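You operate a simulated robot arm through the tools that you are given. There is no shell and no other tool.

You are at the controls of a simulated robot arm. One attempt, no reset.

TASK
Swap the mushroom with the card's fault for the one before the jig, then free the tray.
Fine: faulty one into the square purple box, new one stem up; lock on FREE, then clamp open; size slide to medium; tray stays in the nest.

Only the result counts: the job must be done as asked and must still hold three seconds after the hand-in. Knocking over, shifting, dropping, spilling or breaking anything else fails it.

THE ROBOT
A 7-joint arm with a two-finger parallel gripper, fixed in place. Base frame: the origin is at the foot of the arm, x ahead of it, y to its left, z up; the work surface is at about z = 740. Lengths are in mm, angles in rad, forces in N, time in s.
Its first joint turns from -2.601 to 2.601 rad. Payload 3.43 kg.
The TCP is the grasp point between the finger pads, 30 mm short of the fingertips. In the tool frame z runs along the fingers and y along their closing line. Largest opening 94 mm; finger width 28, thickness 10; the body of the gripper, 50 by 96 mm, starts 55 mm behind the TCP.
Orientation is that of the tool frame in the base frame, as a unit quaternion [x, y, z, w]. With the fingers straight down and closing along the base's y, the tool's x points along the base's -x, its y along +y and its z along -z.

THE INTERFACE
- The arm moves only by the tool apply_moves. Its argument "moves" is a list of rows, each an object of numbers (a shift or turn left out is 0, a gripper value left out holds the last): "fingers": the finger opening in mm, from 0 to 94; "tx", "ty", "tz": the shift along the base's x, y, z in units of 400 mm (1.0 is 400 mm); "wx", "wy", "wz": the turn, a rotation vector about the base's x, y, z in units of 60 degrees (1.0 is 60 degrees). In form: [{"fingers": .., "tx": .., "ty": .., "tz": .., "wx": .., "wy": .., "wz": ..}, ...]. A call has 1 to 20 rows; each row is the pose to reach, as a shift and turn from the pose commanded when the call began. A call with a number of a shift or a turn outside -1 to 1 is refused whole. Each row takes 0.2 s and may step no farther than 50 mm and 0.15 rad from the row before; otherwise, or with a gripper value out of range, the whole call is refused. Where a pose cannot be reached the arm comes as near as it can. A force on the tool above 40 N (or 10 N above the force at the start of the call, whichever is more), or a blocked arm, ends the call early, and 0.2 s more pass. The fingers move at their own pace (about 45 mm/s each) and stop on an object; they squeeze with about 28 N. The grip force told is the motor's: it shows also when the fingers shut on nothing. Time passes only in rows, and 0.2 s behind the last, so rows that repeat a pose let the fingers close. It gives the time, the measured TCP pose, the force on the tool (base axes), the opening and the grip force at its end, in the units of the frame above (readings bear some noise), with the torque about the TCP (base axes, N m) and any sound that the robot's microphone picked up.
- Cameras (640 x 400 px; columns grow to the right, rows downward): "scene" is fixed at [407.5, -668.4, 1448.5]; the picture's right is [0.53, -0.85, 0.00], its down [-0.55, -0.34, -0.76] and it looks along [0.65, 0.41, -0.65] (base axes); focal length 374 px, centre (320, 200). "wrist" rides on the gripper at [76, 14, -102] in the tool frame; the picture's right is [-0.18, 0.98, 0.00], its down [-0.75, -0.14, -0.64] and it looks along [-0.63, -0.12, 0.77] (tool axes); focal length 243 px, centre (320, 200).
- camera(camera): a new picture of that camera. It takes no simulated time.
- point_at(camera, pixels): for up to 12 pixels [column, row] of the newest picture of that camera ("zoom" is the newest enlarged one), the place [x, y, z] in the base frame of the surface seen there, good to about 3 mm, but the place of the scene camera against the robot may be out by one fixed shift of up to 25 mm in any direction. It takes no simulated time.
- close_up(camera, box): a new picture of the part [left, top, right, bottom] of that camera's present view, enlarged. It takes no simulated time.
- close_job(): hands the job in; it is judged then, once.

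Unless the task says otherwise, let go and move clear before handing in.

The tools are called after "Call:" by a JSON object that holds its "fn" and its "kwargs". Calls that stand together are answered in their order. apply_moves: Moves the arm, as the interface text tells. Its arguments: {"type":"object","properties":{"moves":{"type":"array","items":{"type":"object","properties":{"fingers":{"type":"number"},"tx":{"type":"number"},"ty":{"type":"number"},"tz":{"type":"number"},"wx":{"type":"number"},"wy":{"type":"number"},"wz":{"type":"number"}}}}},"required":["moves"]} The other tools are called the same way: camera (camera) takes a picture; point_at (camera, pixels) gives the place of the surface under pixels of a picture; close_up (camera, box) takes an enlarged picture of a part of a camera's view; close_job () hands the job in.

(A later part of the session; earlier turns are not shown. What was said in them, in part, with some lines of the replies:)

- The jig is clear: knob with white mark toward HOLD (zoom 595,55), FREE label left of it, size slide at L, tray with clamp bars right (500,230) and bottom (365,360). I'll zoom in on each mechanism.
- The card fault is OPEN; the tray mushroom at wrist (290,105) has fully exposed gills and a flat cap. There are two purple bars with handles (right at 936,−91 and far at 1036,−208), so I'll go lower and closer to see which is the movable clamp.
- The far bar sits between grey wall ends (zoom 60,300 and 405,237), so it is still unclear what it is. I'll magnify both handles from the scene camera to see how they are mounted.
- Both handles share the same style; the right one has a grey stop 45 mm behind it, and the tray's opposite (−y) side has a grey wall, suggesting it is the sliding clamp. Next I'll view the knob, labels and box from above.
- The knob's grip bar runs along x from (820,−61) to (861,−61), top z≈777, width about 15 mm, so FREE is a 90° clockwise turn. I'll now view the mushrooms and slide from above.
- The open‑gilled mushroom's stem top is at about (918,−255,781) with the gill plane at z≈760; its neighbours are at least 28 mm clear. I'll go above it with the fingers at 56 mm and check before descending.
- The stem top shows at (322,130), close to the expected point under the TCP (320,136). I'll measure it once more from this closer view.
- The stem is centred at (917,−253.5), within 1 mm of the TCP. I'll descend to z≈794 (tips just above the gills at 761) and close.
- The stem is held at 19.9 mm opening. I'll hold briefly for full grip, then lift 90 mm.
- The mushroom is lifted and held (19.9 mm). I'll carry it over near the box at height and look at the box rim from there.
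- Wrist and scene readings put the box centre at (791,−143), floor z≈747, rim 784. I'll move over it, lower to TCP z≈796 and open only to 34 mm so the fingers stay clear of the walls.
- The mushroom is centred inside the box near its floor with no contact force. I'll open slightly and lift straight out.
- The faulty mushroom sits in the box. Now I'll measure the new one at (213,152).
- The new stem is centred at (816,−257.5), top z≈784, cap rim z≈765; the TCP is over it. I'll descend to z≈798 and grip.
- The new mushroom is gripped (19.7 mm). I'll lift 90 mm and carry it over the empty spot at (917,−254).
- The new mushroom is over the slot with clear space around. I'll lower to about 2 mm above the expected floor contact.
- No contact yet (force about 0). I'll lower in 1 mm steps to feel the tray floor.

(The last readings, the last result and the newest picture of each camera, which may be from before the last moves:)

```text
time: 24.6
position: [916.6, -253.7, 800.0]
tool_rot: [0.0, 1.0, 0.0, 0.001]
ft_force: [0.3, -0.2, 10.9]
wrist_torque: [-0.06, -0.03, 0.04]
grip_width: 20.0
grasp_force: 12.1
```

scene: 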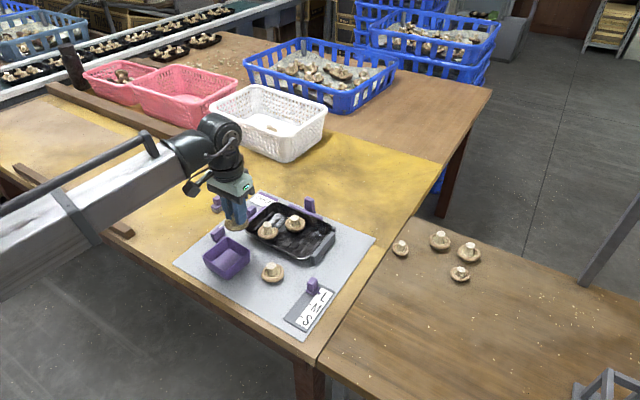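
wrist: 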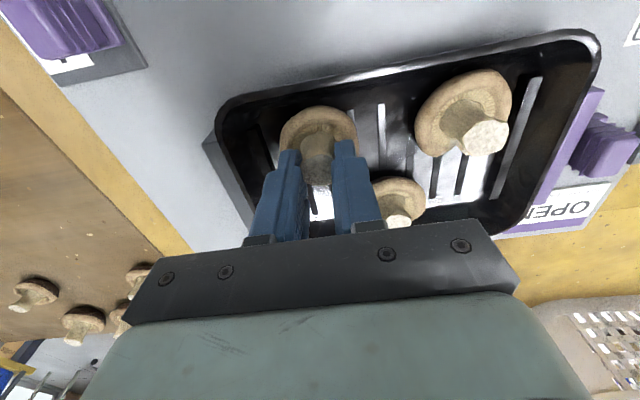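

Force rose to 10.9 N at z≈800, so the mushroom is on the tray floor. I'll ease up 1 mm, open, and lift away.

Call:
{"fn": "apply_moves", "kwargs": {"moves": [{"tz": 0.0025}, {"tz": 0.0025, "fingers": 36}, {"tz": 0.0025}, {"tz": 0.0025}, {"tz": 0.04}, {"tz": 0.12}, {"tz": 0.22}, {"tz": 0.22}]}}

Call:
{"fn": "camera", "kwargs": {"camera": "wrist"}}

Call:
{"fn": "close_up", "kwargs": {"camera": "scene", "box": [240, 180, 350, 280]}}

```text
time: 26.4
position: [917.0, -255.1, 888.6]
tool_rot: [0.0, 1.0, 0.0, 0.001]
ft_force: [0.1, -0.4, 0.7]
wrist_torque: [-0.01, 0.01, -0.01]
grip_width: 35.9
grasp_force: 0.0
```

```text
taken
```

wrist: 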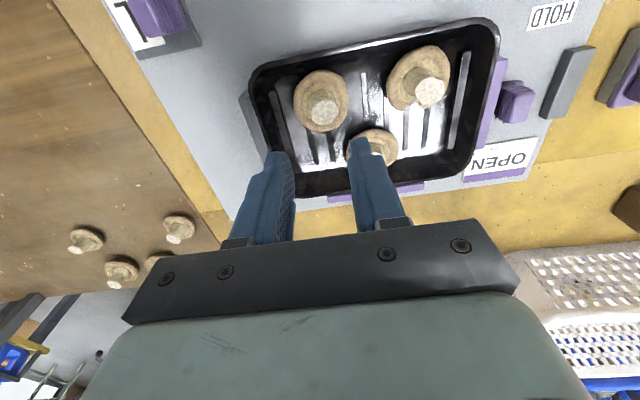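

```text
4.00 times, centred on (295, 230) of scene
```

zoom: 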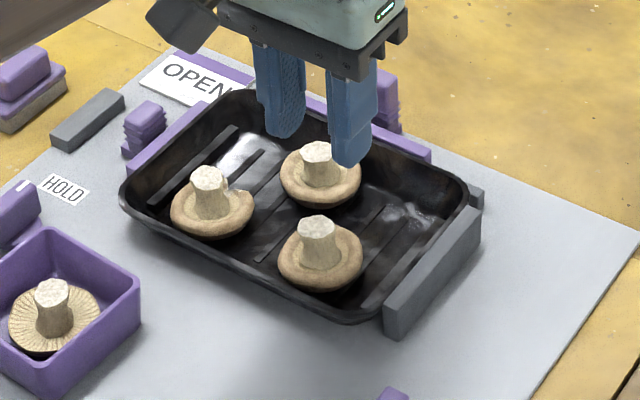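

The new mushroom stands stem up in the tray. Next I'll go above the lock knob at (841,−61) with the fingers at 40 mm.

Call:
{"fn": "apply_moves", "kwargs": {"moves": [{"tx": -0.04, "ty": 0.1, "fingers": 40}, {"tx": -0.08, "ty": 0.2}, {"tx": -0.12, "ty": 0.3}, {"tx": -0.16, "ty": 0.4}, {"tx": -0.188, "ty": 0.483}, {"tx": -0.188, "ty": 0.483, "tz": -0.08}, {"tx": -0.188, "ty": 0.483, "tz": -0.1}, {"tx": -0.188, "ty": 0.483, "tz": -0.1}]}}

Call:
{"fn": "camera", "kwargs": {"camera": "wrist"}}

Call:
{"fn": "close_up", "kwargs": {"camera": "wrist", "box": [250, 60, 390, 190]}}

```text
time: 28.2
position: [841.6, -60.0, 847.1]
tool_rot: [0.0, 1.0, 0.0, 0.0]
ft_force: [-0.2, -0.5, 0.3]
wrist_torque: [0.01, -0.03, 0.04]
grip_width: 40.1
grasp_force: 0.0
```

```text
taken
```

wrist: 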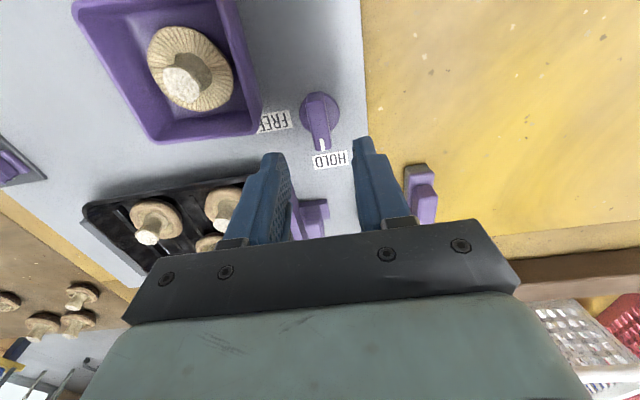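

```text
3.08 times, centred on (320, 125) of wrist
```

zoom: 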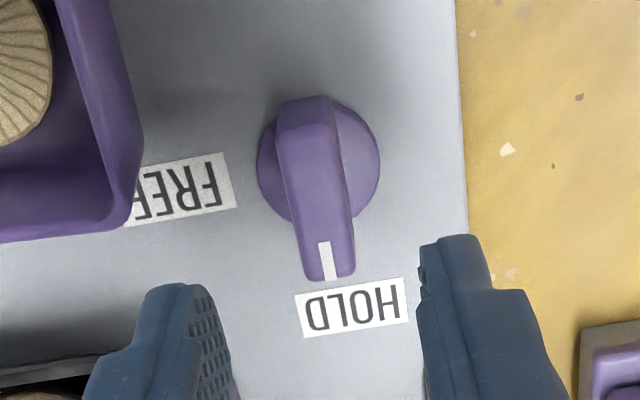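

Call:
{"fn": "point_at", "kwargs": {"camera": "zoom", "pixels": [[305, 130], [315, 175], [325, 230], [330, 262], [290, 180], [343, 180], [262, 180], [376, 170], [322, 268], [185, 187], [352, 307], [350, 120]]}}

```text
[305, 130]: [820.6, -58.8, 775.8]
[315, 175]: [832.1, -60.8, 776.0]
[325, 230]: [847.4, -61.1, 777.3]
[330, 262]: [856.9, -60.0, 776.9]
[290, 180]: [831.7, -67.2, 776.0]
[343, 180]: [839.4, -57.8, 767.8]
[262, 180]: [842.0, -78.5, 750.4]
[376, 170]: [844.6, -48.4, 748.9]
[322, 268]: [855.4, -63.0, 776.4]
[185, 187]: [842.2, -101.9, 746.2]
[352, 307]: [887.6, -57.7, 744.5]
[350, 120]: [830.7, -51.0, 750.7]
```

The knob axis is at about (841.5,−62) with its bar along x and disc top z≈750. I'll descend to z≈785 (tips at 755, above the disc) and grip the bar.

Call:
{"fn": "apply_moves", "kwargs": {"moves": [{"ty": -0.0025, "tz": -0.08}, {"ty": -0.0025, "tz": -0.14}, {"ty": -0.0025, "tz": -0.158}, {"ty": -0.0025, "tz": -0.158}, {"ty": -0.0025, "tz": -0.158, "fingers": 6}, {"ty": -0.0025, "tz": -0.158}, {"ty": -0.0025, "tz": -0.158}, {"ty": -0.0025, "tz": -0.158}, {"ty": -0.0025, "tz": -0.158}]}}

Call:
{"fn": "camera", "kwargs": {"camera": "wrist"}}

```text
time: 30.2
position: [842.1, -59.4, 783.6]
tool_rot: [0.0, 1.0, 0.0, 0.0]
ft_force: [-1.7, 14.2, -3.9]
wrist_torque: [0.1, -0.38, -0.07]
grip_width: 14.1
grasp_force: 45.1
```

```text
taken
```

wrist: 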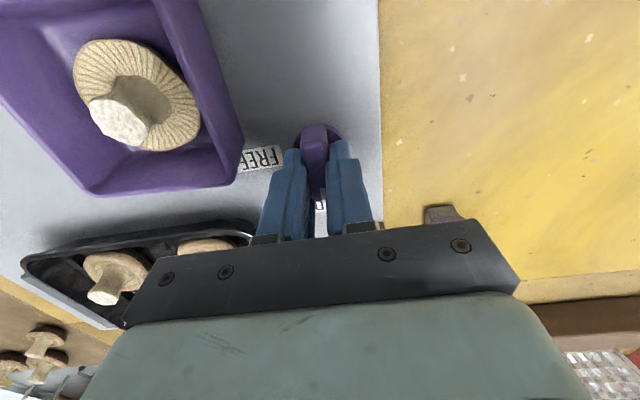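

The fingers hold the bar (14.1 mm) but a 14 N sideways pull shows the knob is at y≈−59.5, so I'll recentre by +2.5 mm first.

Call:
{"fn": "apply_moves", "kwargs": {"moves": [{"ty": 0.004}, {"ty": 0.0063}, {"ty": 0.0063}, {"ty": 0.0063}]}}

```text
time: 31.2
position: [844.0, -59.2, 783.8]
tool_rot: [0.0, 1.0, -0.001, 0.0]
ft_force: [-6.0, -8.8, -3.6]
wrist_torque: [0.16, -0.82, 0.0]
grip_width: 13.8
grasp_force: 44.7
```

Sideways force flipped to −8.8 N, so true centre is y≈−60.5. I'll correct by −1 mm and turn the first 20° clockwise as a test.

Call:
{"fn": "apply_moves", "kwargs": {"moves": [{"ty": -0.0024}, {"ty": -0.0024, "wz": -0.1}, {"ty": -0.0024, "wz": -0.2}, {"ty": -0.0024, "wz": -0.3}, {"ty": -0.0024, "wz": -0.3}]}}

Call:
{"fn": "camera", "kwargs": {"camera": "wrist"}}

```text
time: 32.4
position: [842.9, -60.0, 782.4]
tool_rot: [0.157, 0.988, -0.001, -0.001]
ft_force: [-13.5, -16.9, -14.3]
wrist_torque: [-0.39, -0.83, 0.08]
grip_width: 13.7
grasp_force: 45.0
```

```text
taken
```

wrist: 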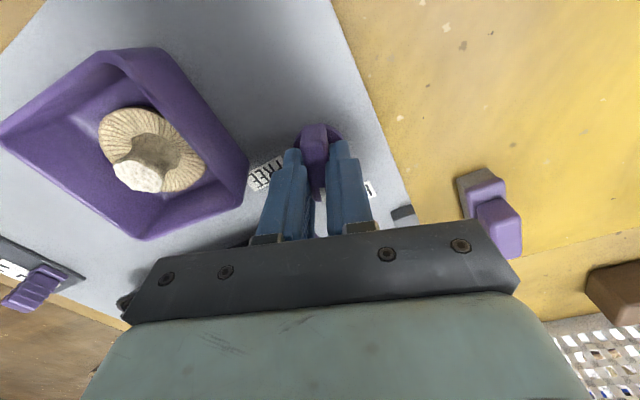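

The fingers turned 18° and the knob bar follows (315,140), with some sideways load (−13,−17 N). I'll relax the position towards the knob's true axis before turning on.

Call:
{"fn": "apply_moves", "kwargs": {"moves": [{"tx": -0.0035, "ty": -0.0045, "tz": -0.002}, {"tx": -0.0035, "ty": -0.0045, "tz": -0.003}, {"tx": -0.0035, "ty": -0.0045, "tz": -0.003}]}}

```text
time: 33.2
position: [842.2, -60.0, 784.2]
tool_rot: [0.157, 0.988, 0.001, 0.001]
ft_force: [7.2, -1.5, 12.3]
wrist_torque: [0.06, 1.26, 0.01]
grip_width: 13.7
grasp_force: 45.7
```

Loads dropped to a few newtons. I'll continue turning to about 45° total while watching the force.

Call:
{"fn": "apply_moves", "kwargs": {"moves": [{"tx": 0.001, "tz": 0.0015, "wz": -0.1}, {"tx": 0.001, "tz": 0.0015, "wz": -0.2}, {"tx": 0.001, "tz": 0.0015, "wz": -0.3}, {"tx": 0.001, "tz": 0.0015, "wz": -0.4}, {"tx": 0.001, "tz": 0.0015, "wz": -0.4}]}}

Call:
{"fn": "camera", "kwargs": {"camera": "wrist"}}

```text
time: 34.4
position: [841.8, -59.8, 783.6]
tool_rot: [0.359, 0.933, 0.0, 0.0]
ft_force: [3.7, 1.6, 2.7]
wrist_torque: [-0.93, -1.2, 0.0]
grip_width: 13.9
grasp_force: 44.8
```

```text
taken
```

wrist: 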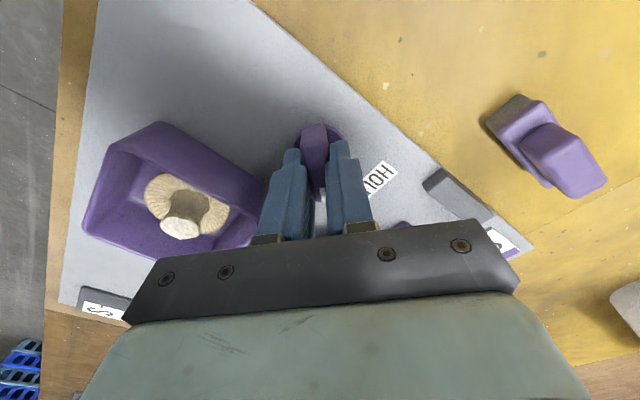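

At 42° loads are small (under 4 N). I'll continue to 66°, then the rest.

Call:
{"fn": "apply_moves", "kwargs": {"moves": [{"wz": -0.1}, {"wz": -0.2}, {"wz": -0.3}, {"wz": -0.4}, {"wz": -0.4}]}}

```text
time: 35.6
position: [840.9, -61.6, 783.1]
tool_rot: [0.545, 0.838, -0.001, 0.0]
ft_force: [0.0, -8.6, 5.0]
wrist_torque: [0.33, 0.21, -0.01]
grip_width: 14.2
grasp_force: 44.9
```

Call:
{"fn": "apply_moves", "kwargs": {"moves": [{"ty": -0.001, "wz": -0.1}, {"ty": -0.001, "wz": -0.2}, {"ty": -0.001, "wz": -0.3}, {"ty": -0.001, "wz": -0.4}, {"ty": -0.001, "wz": -0.4}]}}

Call:
{"fn": "camera", "kwargs": {"camera": "wrist"}}

Call:
{"fn": "close_up", "kwargs": {"camera": "scene", "box": [180, 180, 300, 270]}}

```text
time: 36.8
position: [839.8, -61.9, 782.9]
tool_rot: [0.708, 0.706, 0.0, -0.002]
ft_force: [-14.9, -8.4, 2.7]
wrist_torque: [0.16, 0.04, 0.1]
grip_width: 13.9
grasp_force: 45.0
```

```text
taken
```

wrist: 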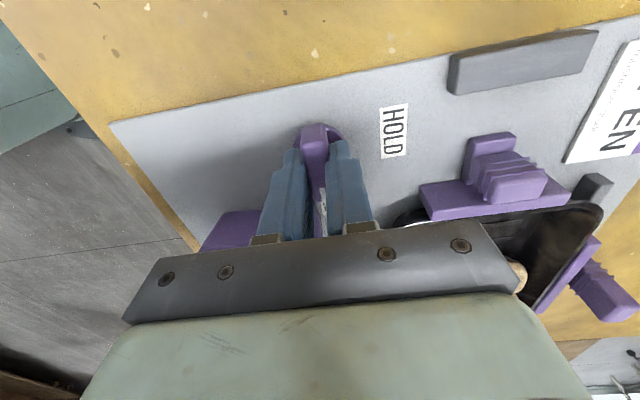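

```text
4.44 times, centred on (240, 225) of scene
```

zoom: 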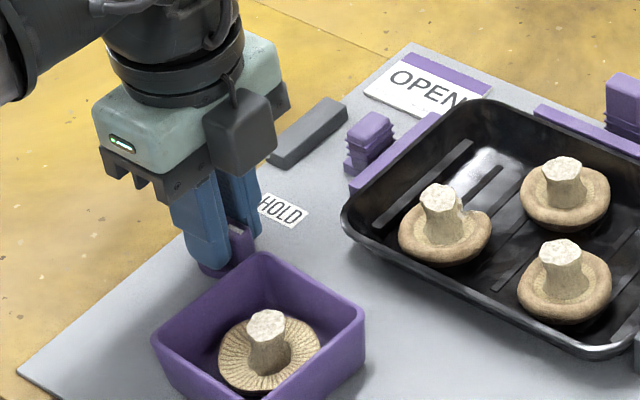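

The knob is now turned 90° with its bar pointing toward the box. I'll relieve the small side load, open and lift to check the mark.

Call:
{"fn": "apply_moves", "kwargs": {"moves": [{"tx": -0.003, "ty": -0.002}, {"tx": -0.003, "ty": -0.002}, {"tx": -0.003, "ty": -0.002, "fingers": 32}, {"tx": -0.003, "ty": -0.002}, {"tx": -0.003, "ty": -0.002}, {"tx": -0.003, "ty": -0.002, "tz": 0.05}, {"tx": -0.003, "ty": -0.002, "tz": 0.15}, {"tx": -0.003, "ty": -0.002, "tz": 0.26}, {"tx": -0.003, "ty": -0.002, "tz": 0.26}]}}

Call:
{"fn": "camera", "kwargs": {"camera": "wrist"}}

Call:
{"fn": "close_up", "kwargs": {"camera": "scene", "box": [180, 190, 300, 270]}}

```text
time: 38.8
position: [841.3, -63.0, 886.9]
tool_rot: [0.707, 0.708, 0.0, -0.001]
ft_force: [-0.5, 0.8, 0.2]
wrist_torque: [-0.01, 0.01, 0.0]
grip_width: 31.9
grasp_force: 0.0
```

```text
taken
```

wrist: 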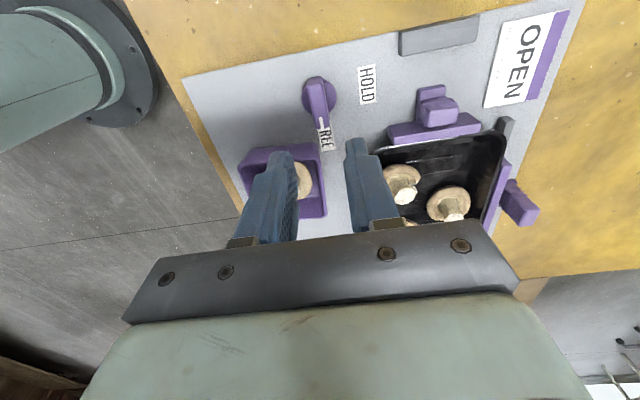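

```text
5.00 times, centred on (240, 230) of scene
```

zoom: 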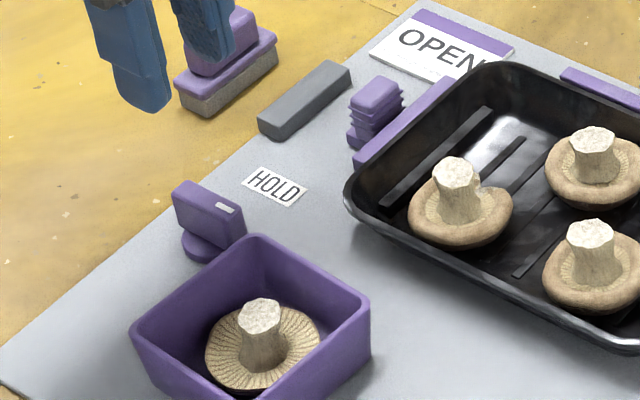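

The white mark now points to FREE (wrist 320,128). I'll zoom to check alignment and study both clamp bars from this new direction.

Call:
{"fn": "close_up", "kwargs": {"camera": "wrist", "box": [280, 50, 400, 160]}}

Call:
{"fn": "close_up", "kwargs": {"camera": "wrist", "box": [370, 0, 590, 240]}}

Call:
{"fn": "point_at", "kwargs": {"camera": "wrist", "pixels": [[320, 105], [322, 125], [315, 85], [325, 140], [437, 112], [432, 92], [440, 130], [405, 133], [477, 124], [518, 203], [508, 125], [440, 38]]}}

```text
3.64 times, centred on (340, 105) of wrist
```

zoom: 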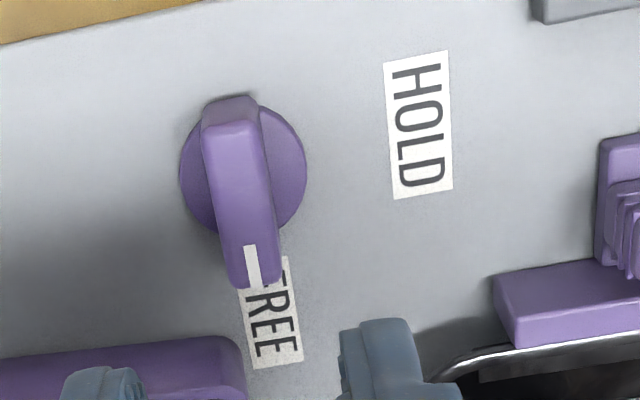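

```text
1.67 times, centred on (480, 120) of wrist
```

zoom: 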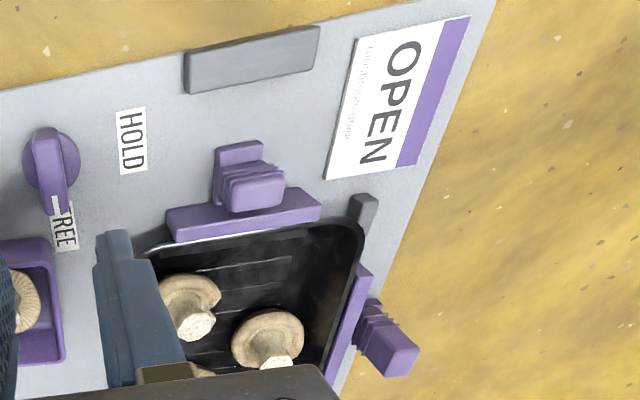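

```text
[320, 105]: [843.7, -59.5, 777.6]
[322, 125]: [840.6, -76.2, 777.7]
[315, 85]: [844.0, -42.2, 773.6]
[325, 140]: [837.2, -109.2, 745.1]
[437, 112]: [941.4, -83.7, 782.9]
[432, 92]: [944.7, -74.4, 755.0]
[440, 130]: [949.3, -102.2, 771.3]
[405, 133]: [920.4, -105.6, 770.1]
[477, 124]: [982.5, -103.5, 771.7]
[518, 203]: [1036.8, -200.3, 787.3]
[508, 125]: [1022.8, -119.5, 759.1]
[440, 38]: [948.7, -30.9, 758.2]
```

The lock points to FREE. The right bar has a foot, handle and a stop behind it (its opening travel is +y), while the far bar has no room to open outward at the plate edge, so the right one is the clamp. I'll move above its handle.

Call:
{"fn": "apply_moves", "kwargs": {"moves": [{"tx": 0.1, "fingers": 50}, {"tx": 0.2, "ty": -0.025}, {"tx": 0.25, "ty": -0.05, "tz": -0.04}, {"tx": 0.25, "ty": -0.055, "tz": -0.1}, {"tx": 0.25, "ty": -0.055, "tz": -0.1}]}}

Call:
{"fn": "camera", "kwargs": {"camera": "wrist"}}

Call:
{"fn": "close_up", "kwargs": {"camera": "wrist", "box": [240, 30, 400, 190]}}

```text
time: 40.0
position: [940.9, -84.8, 847.2]
tool_rot: [0.707, 0.707, -0.001, 0.0]
ft_force: [-0.5, 0.1, -0.4]
wrist_torque: [0.03, 0.01, 0.01]
grip_width: 50.1
grasp_force: 0.1
```

```text
taken
```

wrist: 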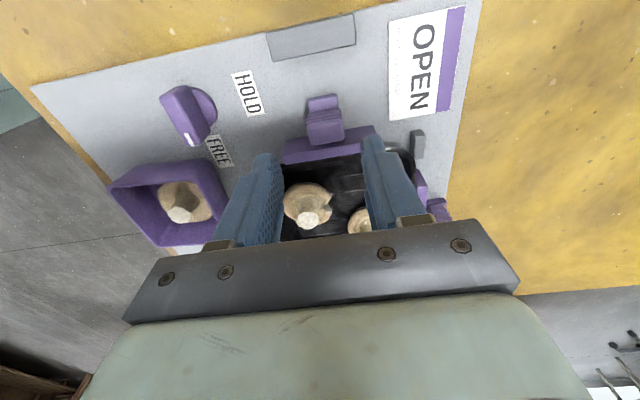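

```text
2.50 times, centred on (320, 110) of wrist
```

zoom: 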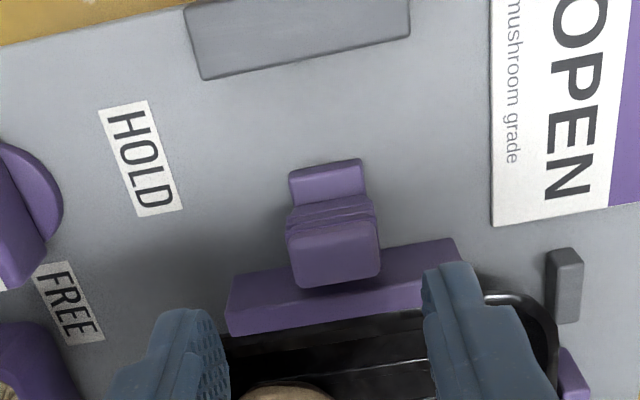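

Call:
{"fn": "point_at", "kwargs": {"camera": "zoom", "pixels": [[335, 255], [300, 255], [372, 250], [335, 278], [335, 235], [328, 185], [325, 165], [300, 285], [420, 260], [240, 290], [200, 78], [300, 65]]}}

Call:
{"fn": "close_up", "kwargs": {"camera": "wrist", "box": [280, 70, 380, 170]}}

```text
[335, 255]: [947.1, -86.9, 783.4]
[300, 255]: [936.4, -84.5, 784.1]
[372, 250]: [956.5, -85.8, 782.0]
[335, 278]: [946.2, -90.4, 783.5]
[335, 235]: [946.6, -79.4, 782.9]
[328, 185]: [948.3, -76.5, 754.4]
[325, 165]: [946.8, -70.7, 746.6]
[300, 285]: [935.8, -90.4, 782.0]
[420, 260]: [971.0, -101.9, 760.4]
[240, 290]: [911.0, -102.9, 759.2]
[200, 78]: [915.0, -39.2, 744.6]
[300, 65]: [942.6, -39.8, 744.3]
```

```text
4.00 times, centred on (330, 120) of wrist
```

zoom: 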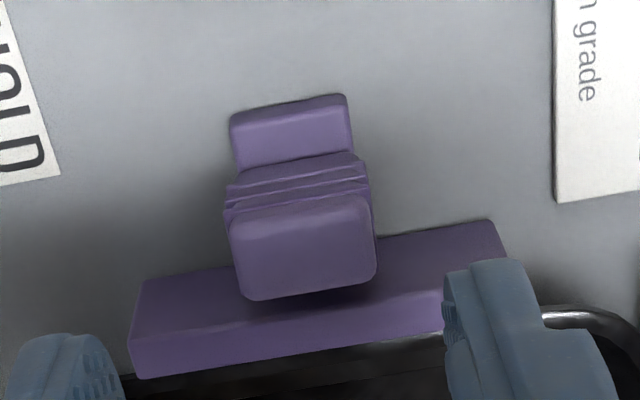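

The clamp handle is centred at (946.5,−85.5), top z 783; its foot ends at y≈−70 and the stop face is at y≈−40, so about 30 mm of travel. I'll descend around the handle and grip it along x.

Call:
{"fn": "apply_moves", "kwargs": {"moves": [{"tx": 0.019, "ty": 0.005}, {"tx": 0.019, "ty": 0.005, "tz": -0.08}, {"tx": 0.019, "ty": 0.005, "tz": -0.14}, {"tx": 0.019, "ty": 0.005, "tz": -0.1535}, {"tx": 0.019, "ty": 0.005, "tz": -0.1535}, {"tx": 0.019, "ty": 0.005, "tz": -0.1535, "fingers": 12}, {"tx": 0.019, "ty": 0.005, "tz": -0.1535}, {"tx": 0.019, "ty": 0.005, "tz": -0.1535}, {"tx": 0.019, "ty": 0.005, "tz": -0.1535}]}}

Call:
{"fn": "camera", "kwargs": {"camera": "wrist"}}

```text
time: 42.0
position: [944.5, -83.3, 785.9]
tool_rot: [0.707, 0.707, -0.001, -0.001]
ft_force: [-30.1, -1.0, -6.1]
wrist_torque: [-0.52, -0.44, -0.03]
grip_width: 25.7
grasp_force: 44.8
```

```text
taken
```

wrist: 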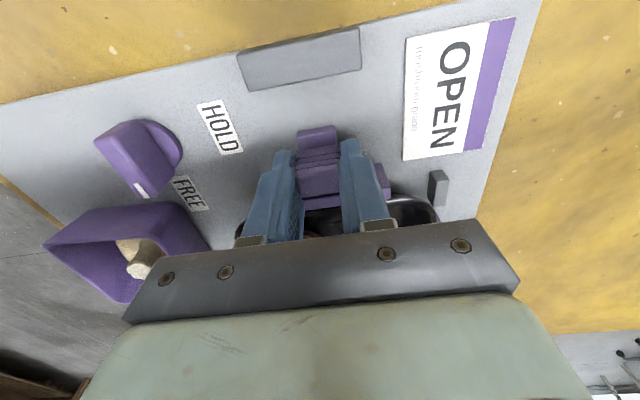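

The handle is gripped (25.7 mm) but with −30 N along x, so I'll recentre by −3 mm.

Call:
{"fn": "apply_moves", "kwargs": {"moves": [{"tx": -0.004}, {"tx": -0.008}, {"tx": -0.008}]}}

```text
time: 42.8
position: [943.6, -82.9, 786.9]
tool_rot: [0.707, 0.707, 0.0, 0.0]
ft_force: [-11.7, 0.2, -7.5]
wrist_torque: [-0.62, 0.46, 0.05]
grip_width: 26.1
grasp_force: 45.4
```

Load dropped to −12 N. I'll take another −1.3 mm and start pulling the clamp toward +y by 8 mm.

Call:
{"fn": "apply_moves", "kwargs": {"moves": [{"tx": -0.0033, "tz": -0.001}, {"tx": -0.0033, "tz": -0.001, "ty": 0.005}, {"tx": -0.0033, "tz": -0.001, "ty": 0.01}, {"tx": -0.0033, "tz": -0.001, "ty": 0.015}, {"tx": -0.0033, "tz": -0.001, "ty": 0.02}, {"tx": -0.0033, "tz": -0.001, "ty": 0.02}]}}

Call:
{"fn": "camera", "kwargs": {"camera": "wrist"}}

```text
time: 44.2
position: [944.9, -73.7, 785.6]
tool_rot: [0.707, 0.707, 0.002, 0.001]
ft_force: [21.3, -1.6, 8.0]
wrist_torque: [0.1, 0.09, -0.09]
grip_width: 25.8
grasp_force: 45.0
```

```text
taken
```

wrist: 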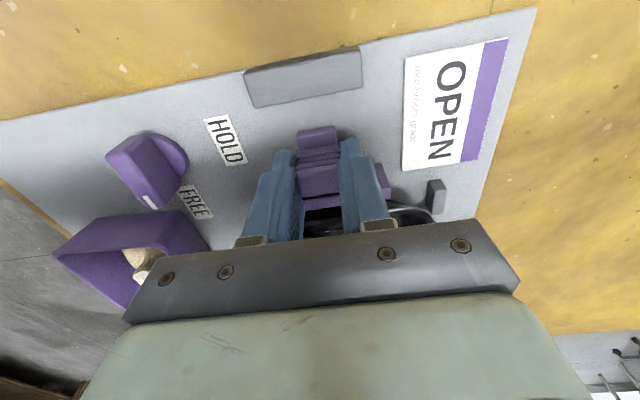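

The clamp slides with the fingers and a gap to the tray opens. I'll correct x by +1.5 mm and keep pulling toward the stop.

Call:
{"fn": "apply_moves", "kwargs": {"moves": [{"tx": 0.004, "ty": 0.006}, {"tx": 0.004, "ty": 0.014}, {"tx": 0.004, "ty": 0.022}, {"tx": 0.004, "ty": 0.03}, {"tx": 0.004, "ty": 0.038}, {"tx": 0.004, "ty": 0.044}, {"tx": 0.004, "ty": 0.044}]}}

Call:
{"fn": "camera", "kwargs": {"camera": "wrist"}}

```text
time: 45.8
position: [945.3, -58.7, 785.8]
tool_rot: [0.708, 0.706, -0.001, 0.002]
ft_force: [17.7, -22.1, 21.5]
wrist_torque: [0.52, 0.2, 0.07]
grip_width: 25.9
grasp_force: 44.4
```

```text
taken
```

wrist: 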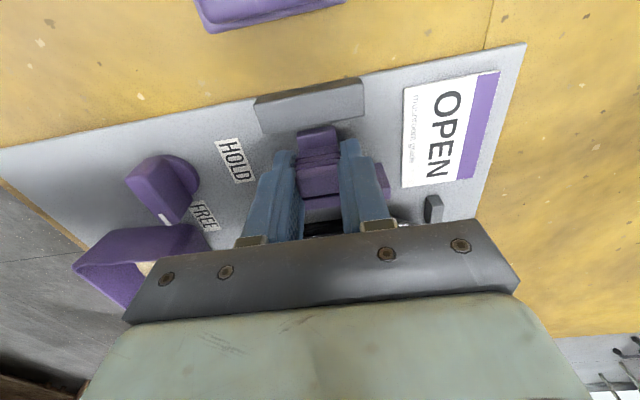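

Pull force rose to 22 N with about 25 mm travelled and the foot nearly at the stop. I'll pull 2 mm more to confirm it is at the end.

Call:
{"fn": "apply_moves", "kwargs": {"moves": [{"tx": 0.003, "tz": 0.001, "ty": 0.0025}, {"tx": 0.003, "tz": 0.001, "ty": 0.005}, {"tx": 0.003, "tz": 0.001, "ty": 0.005}]}}

Call:
{"fn": "close_up", "kwargs": {"camera": "scene", "box": [200, 180, 300, 250]}}

Call:
{"fn": "close_up", "kwargs": {"camera": "wrist", "box": [240, 60, 400, 190]}}

```text
time: 46.7
position: [945.1, -60.0, 787.3]
tool_rot: [0.707, 0.707, -0.004, 0.003]
ft_force: [-2.0, -9.5, 3.5]
wrist_torque: [1.02, -0.24, 0.28]
grip_width: 25.7
grasp_force: 45.1
stopped in row 3: the force on the tool passed its limit at 46 N (the readings are from after the stop); the commanded pose is now the measured one
```

```text
5.71 times, centred on (250, 215) of scene
```

zoom: 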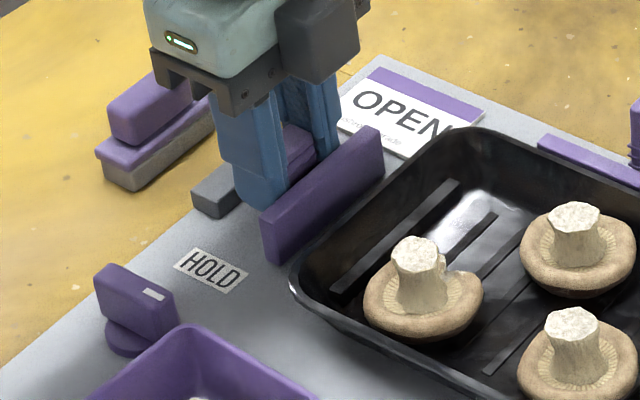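

```text
3.08 times, centred on (320, 125) of wrist
```

zoom: 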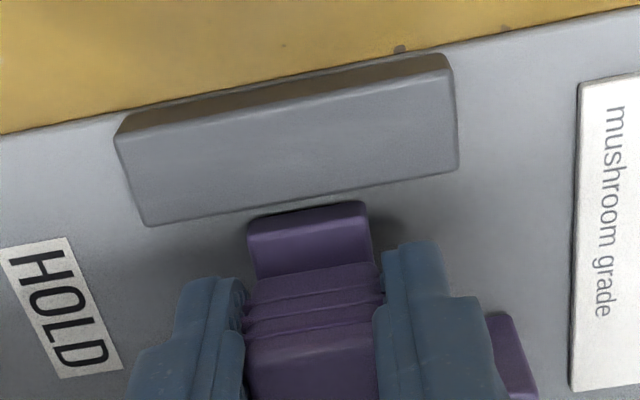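

The clamp foot touches the stop block (zoom 310,215) and the force limit tripped, so it is fully open. I'll release and lift straight up.

Call:
{"fn": "apply_moves", "kwargs": {"moves": [{"fingers": 44}, {"fingers": 44}, {"fingers": 44}, {"tz": 0.05}, {"tz": 0.15}, {"tz": 0.25}, {"tz": 0.25}]}}

Call:
{"fn": "camera", "kwargs": {"camera": "wrist"}}

Call:
{"fn": "close_up", "kwargs": {"camera": "scene", "box": [170, 180, 380, 340]}}

```text
time: 48.3
position: [945.0, -58.3, 886.7]
tool_rot: [0.708, 0.707, -0.004, 0.002]
ft_force: [-0.2, 0.3, 0.5]
wrist_torque: [0.01, -0.01, 0.02]
grip_width: 44.3
grasp_force: 0.0
```

```text
taken
```

wrist: 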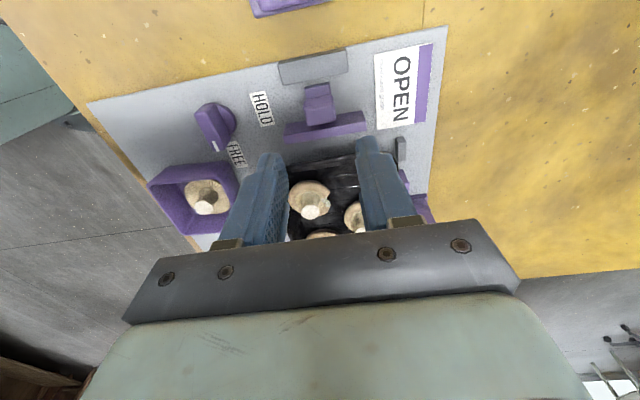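

```text
2.50 times, centred on (275, 260) of scene
```

zoom: 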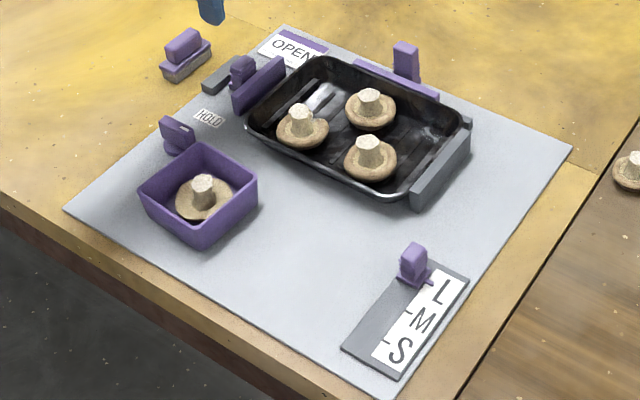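

The clamp is open, the tray is still in the nest, and the lock is on FREE. Next is the size slide; I'll move above it at height.

Call:
{"fn": "apply_moves", "kwargs": {"moves": [{"tx": -0.039, "ty": -0.09}, {"tx": -0.078, "ty": -0.18}, {"tx": -0.117, "ty": -0.27}, {"tx": -0.156, "ty": -0.36}, {"tx": -0.195, "ty": -0.45}, {"tx": -0.234, "ty": -0.54}, {"tx": -0.273, "ty": -0.63}, {"tx": -0.3, "ty": -0.7}, {"tx": -0.3, "ty": -0.73}, {"tx": -0.3, "ty": -0.73}]}}

Call:
{"fn": "camera", "kwargs": {"camera": "wrist"}}

Call:
{"fn": "close_up", "kwargs": {"camera": "wrist", "box": [200, 50, 400, 190]}}

```text
time: 50.5
position: [824.1, -350.3, 886.0]
tool_rot: [0.708, 0.707, -0.004, 0.003]
ft_force: [-0.9, -1.2, -0.7]
wrist_torque: [0.01, 0.01, 0.03]
grip_width: 43.9
grasp_force: 0.1
```

```text
taken
```

wrist: 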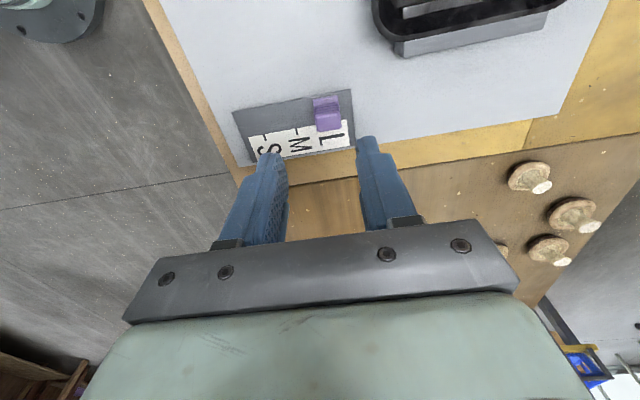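

```text
2.86 times, centred on (300, 120) of wrist
```

zoom: 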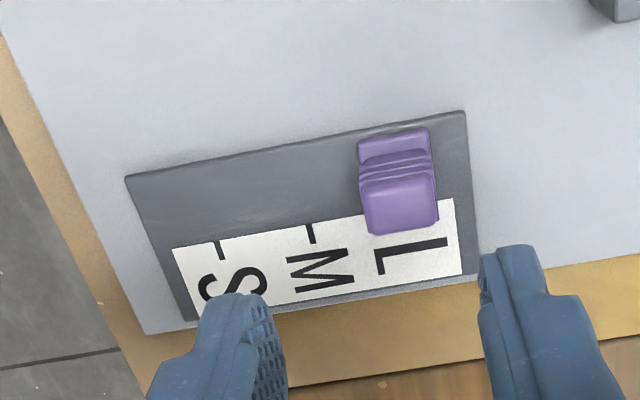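

Call:
{"fn": "point_at", "kwargs": {"camera": "zoom", "pixels": [[402, 208], [365, 205], [437, 205], [400, 185], [395, 138], [360, 148], [428, 135], [311, 234], [221, 251], [318, 270], [412, 256], [232, 285]]}}

Call:
{"fn": "close_up", "kwargs": {"camera": "wrist", "box": [230, 70, 370, 180]}}

Call:
{"fn": "close_up", "kwargs": {"camera": "scene", "box": [280, 270, 340, 335]}}

```text
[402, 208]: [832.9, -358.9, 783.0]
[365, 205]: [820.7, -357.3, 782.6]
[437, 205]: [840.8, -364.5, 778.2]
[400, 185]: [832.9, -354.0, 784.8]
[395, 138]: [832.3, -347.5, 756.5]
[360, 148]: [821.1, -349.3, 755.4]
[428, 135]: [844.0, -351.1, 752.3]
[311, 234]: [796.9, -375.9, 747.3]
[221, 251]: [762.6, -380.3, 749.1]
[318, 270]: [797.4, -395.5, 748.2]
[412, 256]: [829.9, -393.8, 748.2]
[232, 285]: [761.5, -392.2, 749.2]
```

```text
3.64 times, centred on (300, 125) of wrist
```

zoom: 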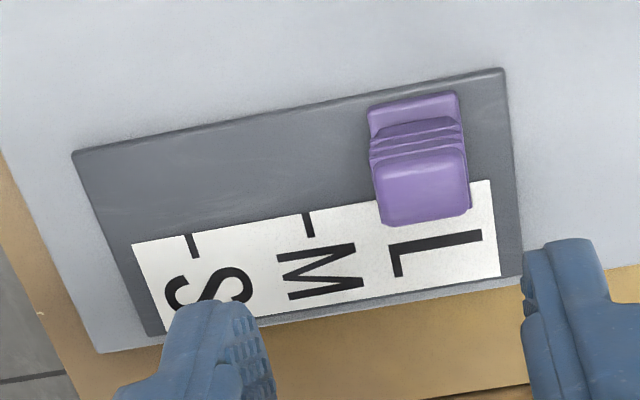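

```text
6.15 times, centred on (310, 302) of scene
```

zoom: 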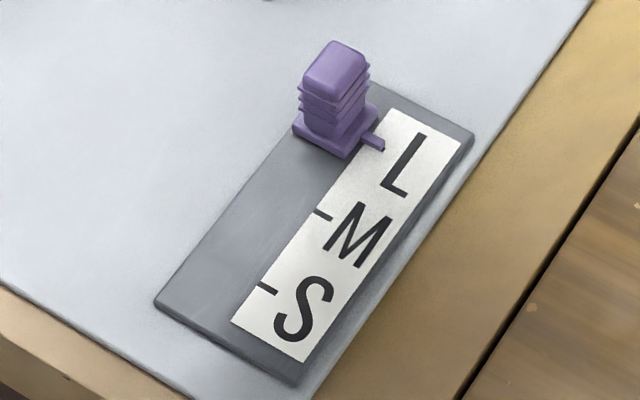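

Ticks: S at x≈762.6, M at x≈797; the slide handle is at (831.5,−359), so it must move about −34.5 mm in x. I'll descend around the handle and grip.

Call:
{"fn": "apply_moves", "kwargs": {"moves": [{"tx": 0.015, "ty": -0.0175, "tz": -0.05}, {"tx": 0.015, "ty": -0.0175, "tz": -0.15}, {"tx": 0.015, "ty": -0.0175, "tz": -0.22}, {"tx": 0.015, "ty": -0.0175, "tz": -0.247}, {"tx": 0.015, "ty": -0.0175, "tz": -0.247}, {"tx": 0.015, "ty": -0.0175, "tz": -0.247, "fingers": 12}, {"tx": 0.015, "ty": -0.0175, "tz": -0.247}, {"tx": 0.015, "ty": -0.0175, "tz": -0.247}]}}

Call:
{"fn": "camera", "kwargs": {"camera": "wrist"}}

```text
time: 52.3
position: [830.4, -358.0, 787.8]
tool_rot: [0.708, 0.707, -0.004, 0.003]
ft_force: [-6.4, -7.2, 5.1]
wrist_torque: [-0.19, -0.21, 0.15]
grip_width: 22.1
grasp_force: 43.6
```

```text
taken
```

wrist: 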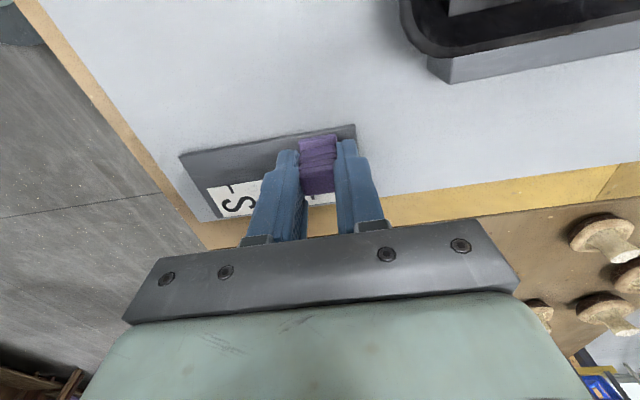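

The handle is gripped at 22 mm with low loads. I'll slide it toward M in small steps, first −32 mm.

Call:
{"fn": "apply_moves", "kwargs": {"moves": [{"tx": -0.01}, {"tx": -0.02}, {"tx": -0.03}, {"tx": -0.04}, {"tx": -0.05}, {"tx": -0.06}, {"tx": -0.07}, {"tx": -0.08}, {"tx": -0.085}, {"tx": -0.085}]}}

Call:
{"fn": "camera", "kwargs": {"camera": "wrist"}}

Call:
{"fn": "close_up", "kwargs": {"camera": "scene", "box": [270, 270, 340, 335]}}

```text
time: 54.5
position: [796.2, -358.7, 786.9]
tool_rot: [0.708, 0.707, -0.005, 0.003]
ft_force: [-0.1, -21.0, 18.2]
wrist_torque: [-0.17, -0.36, 0.22]
grip_width: 21.7
grasp_force: 45.4
```

```text
taken
```

wrist: 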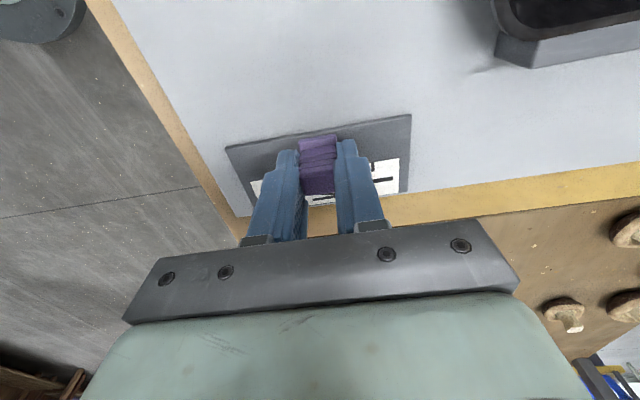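

```text
6.15 times, centred on (305, 302) of scene
```

zoom: 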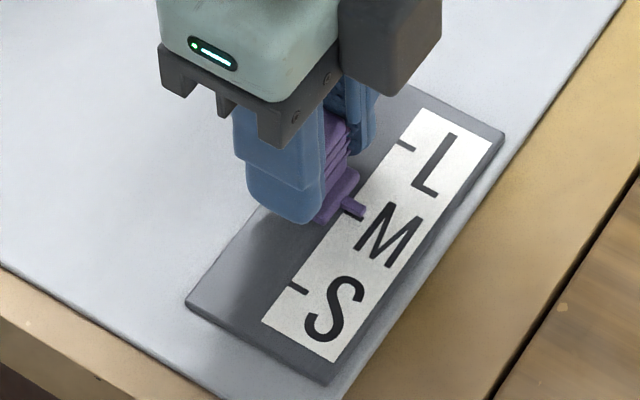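

The pointer is near the M tick. I'll zoom in further to judge the alignment.

Call:
{"fn": "close_up", "kwargs": {"camera": "scene", "box": [296, 280, 326, 322]}}

Call:
{"fn": "point_at", "kwargs": {"camera": "zoom", "pixels": [[320, 200]]}}

```text
9.52 times, centred on (311, 301) of scene
```

zoom: 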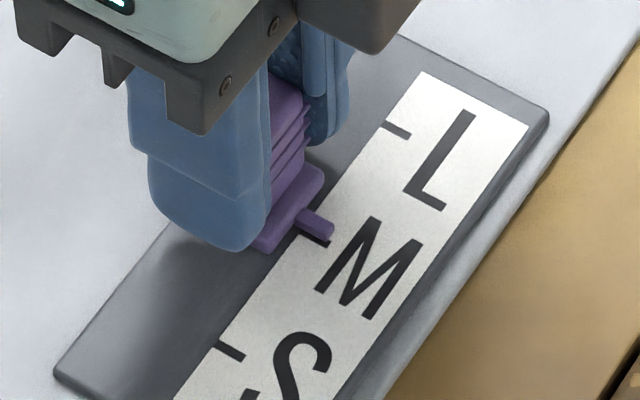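

```text
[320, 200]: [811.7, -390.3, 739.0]
```

The M tick shows just below the pointer, so it may be a millimetre or two short. I'll measure the ticks' spacing.

Call:
{"fn": "point_at", "kwargs": {"camera": "zoom", "pixels": [[396, 130], [230, 351], [314, 240], [318, 222], [328, 230], [445, 160], [372, 265]]}}

Call:
{"fn": "close_up", "kwargs": {"camera": "wrist", "box": [280, 110, 360, 210]}}

```text
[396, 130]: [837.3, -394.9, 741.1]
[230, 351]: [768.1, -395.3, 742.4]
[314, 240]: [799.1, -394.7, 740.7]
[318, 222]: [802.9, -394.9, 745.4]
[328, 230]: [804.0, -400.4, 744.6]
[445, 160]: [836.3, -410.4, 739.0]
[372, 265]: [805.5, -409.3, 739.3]
```

```text
4.00 times, centred on (320, 160) of wrist
```

zoom: 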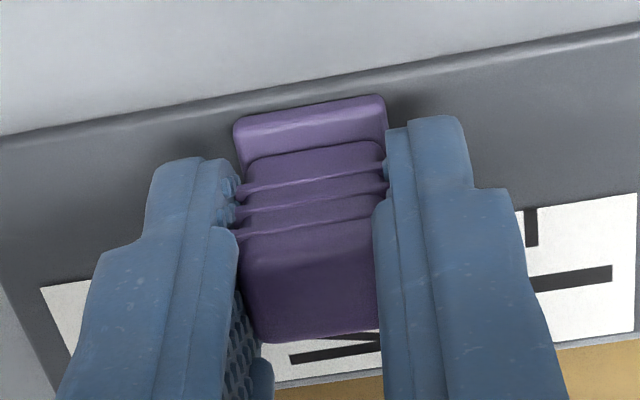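

The pointer reads 803 against an M tick of 802.7 (scene), within about 1 mm. I'll nudge −1 mm, relieve the side load, then release and lift to inspect it unobstructed.

Call:
{"fn": "apply_moves", "kwargs": {"moves": [{"tx": -0.0025, "ty": -0.004, "tz": 0.002}, {"tx": -0.0025, "ty": -0.005, "tz": 0.002}, {"tx": -0.0025, "ty": -0.005, "tz": 0.002}, {"tx": -0.0025, "ty": -0.005, "tz": 0.002, "fingers": 44}, {"tx": -0.0025, "ty": -0.005, "tz": 0.002}, {"tx": -0.0025, "ty": -0.005, "tz": 0.002}, {"tx": -0.0025, "ty": -0.005, "tz": 0.05}, {"tx": -0.0025, "ty": -0.005, "tz": 0.15}, {"tx": -0.0025, "ty": -0.005, "tz": 0.25}, {"tx": -0.0025, "ty": -0.005, "tz": 0.25}]}}

Call:
{"fn": "camera", "kwargs": {"camera": "wrist"}}

Call:
{"fn": "close_up", "kwargs": {"camera": "scene", "box": [290, 275, 335, 325]}}

Call:
{"fn": "close_up", "kwargs": {"camera": "wrist", "box": [240, 50, 400, 190]}}

```text
time: 56.7
position: [795.8, -358.0, 886.5]
tool_rot: [0.708, 0.707, -0.005, 0.003]
ft_force: [0.1, 1.0, -0.6]
wrist_torque: [0.0, 0.02, -0.01]
grip_width: 43.8
grasp_force: 0.0
```

```text
taken
```

wrist: 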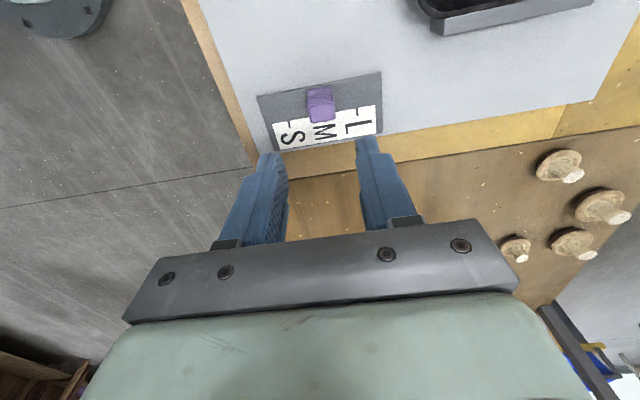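

```text
8.00 times, centred on (312, 300) of scene
```

zoom: 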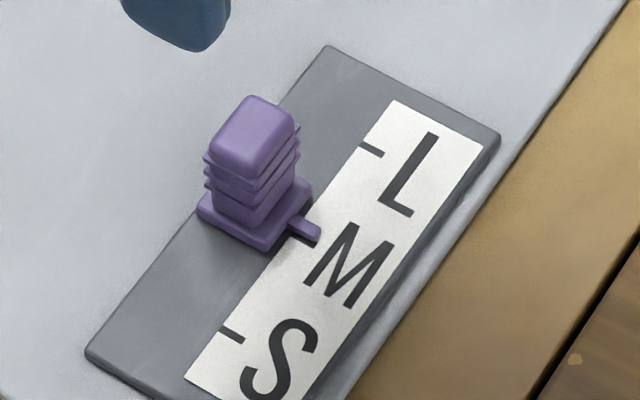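

```text
2.86 times, centred on (320, 120) of wrist
```

zoom: 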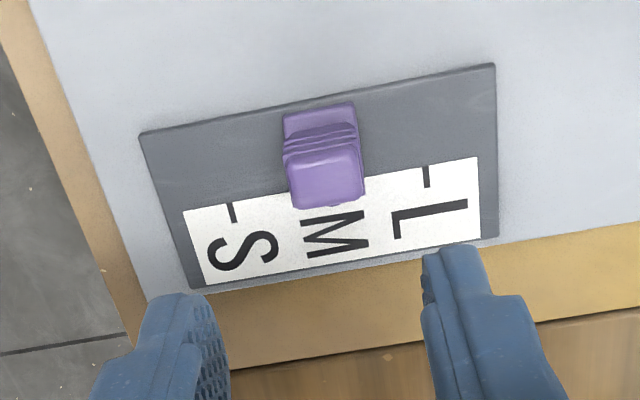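

From the scene close-up, the pointer projects onto the M tick within about 0.5 mm. I'll rotate the gripper back while backing away, and view the slide from straight above to confirm.

Call:
{"fn": "apply_moves", "kwargs": {"moves": [{"tz": 0.05, "wz": 0.12}, {"tx": 0.05, "tz": 0.05, "wz": 0.24}, {"tx": 0.1, "tz": 0.05, "wz": 0.36}, {"tx": 0.15, "tz": 0.05, "wz": 0.48}, {"tx": 0.18, "tz": 0.05, "wz": 0.6}, {"tx": 0.18, "tz": 0.05, "wz": 0.72}, {"tx": 0.18, "tz": 0.05, "wz": 0.84}, {"tx": 0.18, "tz": 0.05, "wz": 0.9}]}}

Call:
{"fn": "apply_moves", "kwargs": {"moves": [{"ty": -0.02, "wz": 0.12}, {"ty": -0.04, "wz": 0.24}, {"ty": -0.06, "wz": 0.36}, {"ty": -0.08, "wz": 0.48}, {"ty": -0.08, "wz": 0.6}, {"ty": -0.08, "wz": 0.6}]}}

Call:
{"fn": "camera", "kwargs": {"camera": "wrist"}}

```text
time: 58.5
position: [868.8, -359.5, 906.8]
tool_rot: [0.309, 0.951, -0.003, 0.004]
ft_force: [-0.3, -0.2, -1.2]
wrist_torque: [0.01, 0.0, -0.04]
grip_width: 44.1
grasp_force: 0.2
```

```text
time: 59.9
position: [866.8, -392.0, 907.2]
tool_rot: [0.0, 1.0, -0.001, 0.004]
ft_force: [0.0, -0.2, 0.1]
wrist_torque: [0.04, 0.0, -0.01]
grip_width: 44.3
grasp_force: 0.1
```

```text
taken
```

wrist: 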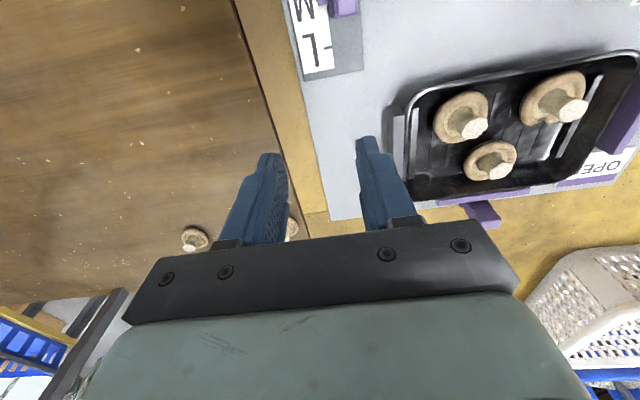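

The slide is at the top edge (310,20). I'll shift 70 mm back to bring it into view.

Call:
{"fn": "apply_moves", "kwargs": {"moves": [{"tx": -0.09}, {"tx": -0.17, "ty": -0.02}, {"tx": -0.17, "ty": -0.02}]}}

Call:
{"fn": "camera", "kwargs": {"camera": "wrist"}}

Call:
{"fn": "close_up", "kwargs": {"camera": "wrist", "box": [260, 0, 380, 120]}}

```text
time: 60.7
position: [800.2, -399.7, 907.0]
tool_rot: [0.001, 1.0, -0.001, 0.004]
ft_force: [-0.2, -0.2, 0.0]
wrist_torque: [0.01, -0.05, 0.07]
grip_width: 44.0
grasp_force: 0.1
```

```text
taken
```

wrist: 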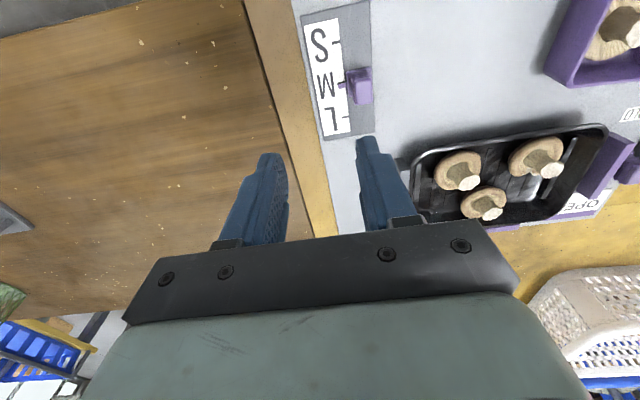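

```text
3.33 times, centred on (320, 60) of wrist
```

zoom: 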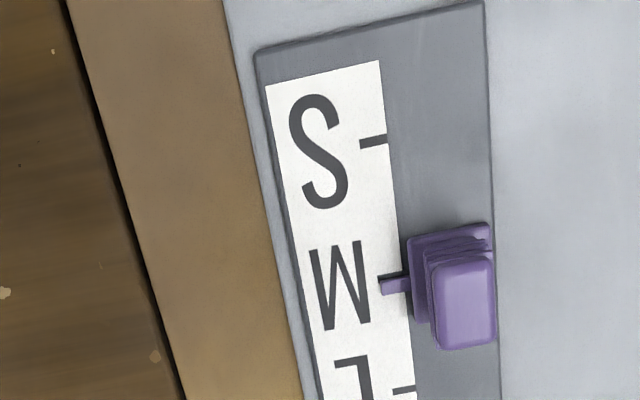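

The pointer sits over the M tick (zoom 394,285), with a sliver of tick visible above it. I'll measure pointer and ticks from this view.

Call:
{"fn": "point_at", "kwargs": {"camera": "zoom", "pixels": [[373, 142], [403, 391], [395, 285], [386, 285], [402, 283], [388, 279], [388, 292]]}}

Call:
{"fn": "close_up", "kwargs": {"camera": "wrist", "box": [320, 65, 370, 115]}}

```text
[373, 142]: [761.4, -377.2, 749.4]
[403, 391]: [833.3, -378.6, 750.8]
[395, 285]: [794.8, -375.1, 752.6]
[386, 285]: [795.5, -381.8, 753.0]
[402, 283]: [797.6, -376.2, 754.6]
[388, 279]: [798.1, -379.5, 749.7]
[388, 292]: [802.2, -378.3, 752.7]
```

```text
8.00 times, centred on (345, 90) of wrist
```

zoom: 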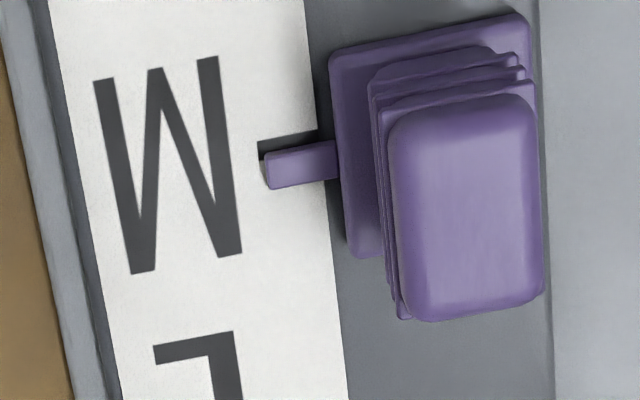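

Pointer x≈797.5 versus M tick ≈797.3, so the slide is on medium. Now a last overall check of lock, clamp, tray and mushrooms.

Call:
{"fn": "apply_moves", "kwargs": {"moves": [{"tz": 0.1}, {"tz": 0.2, "tx": -0.05}, {"tz": 0.3, "tx": -0.1}, {"tz": 0.3, "tx": -0.1}]}}

Call:
{"fn": "camera", "kwargs": {"camera": "scene"}}

Call:
{"fn": "close_up", "kwargs": {"camera": "scene", "box": [170, 180, 380, 340]}}

Call:
{"fn": "close_up", "kwargs": {"camera": "scene", "box": [200, 185, 350, 275]}}

```text
time: 61.7
position: [759.7, -399.0, 1026.3]
tool_rot: [0.0, 1.0, -0.001, 0.005]
ft_force: [0.4, 0.3, 0.2]
wrist_torque: [-0.01, 0.03, 0.02]
grip_width: 44.0
grasp_force: 0.2
```

```text
taken
```

scene: 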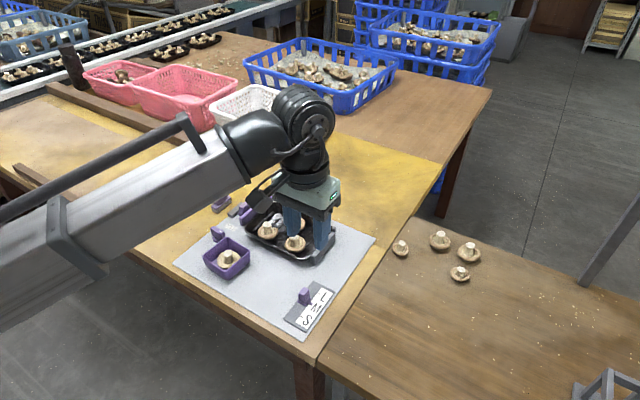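

```text
2.50 times, centred on (275, 260) of scene
```

zoom: 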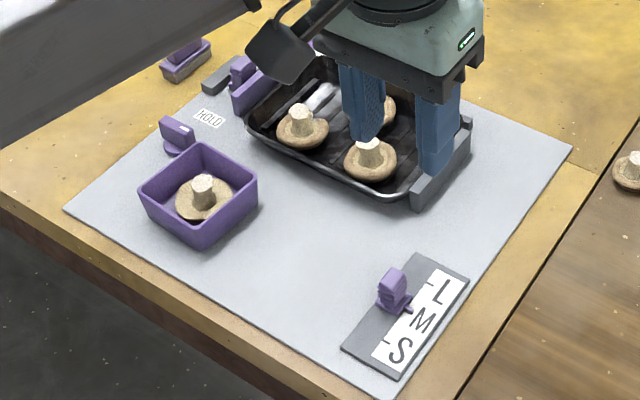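

```text
4.27 times, centred on (275, 230) of scene
```

zoom: 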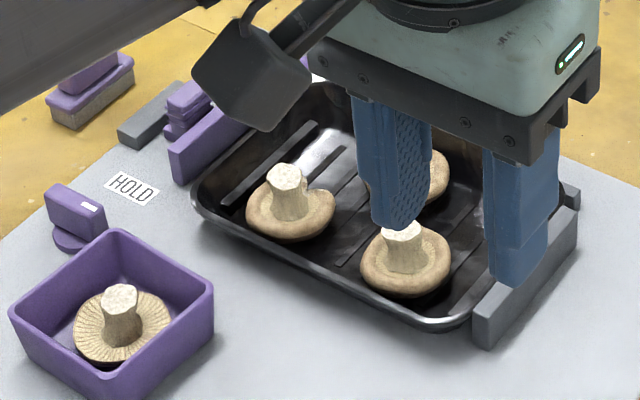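

The faulty open mushroom is in the purple box and the new one stands stem up in the tray. The lock mark is on FREE, the clamp is against its stop, the slide is at M, and the tray is still in the nest. The gripper is empty and clear, so I'll hand in.

Call:
{"fn": "close_job", "kwargs": {}}

```text
The job is handed in.
```

I swapped the mushrooms and freed the tray, and the job is handed in. The last pictures before hand-in showed everything in place:

- **Faulty mushroom:** the card reads OPEN, so I took the one with its gills fully exposed. It now sits in the square purple box.
- **New mushroom:** the one lying in front of the nest now stands stem up in the empty spot in the tray.
- **Lock and clamp:** I turned the lock to FREE first, then slid the clamp back until it met its stop block.
- **Size slide:** the pointer is on M, within about 1 mm of the mark.
- **Tray:** it stayed in the nest.

There was a second purple bar with a handle at the far side of the tray. I took it to be something other than the clamp, because nothing opposes it and it has no room to open outward, so I left it alone. I did not test that by moving it.
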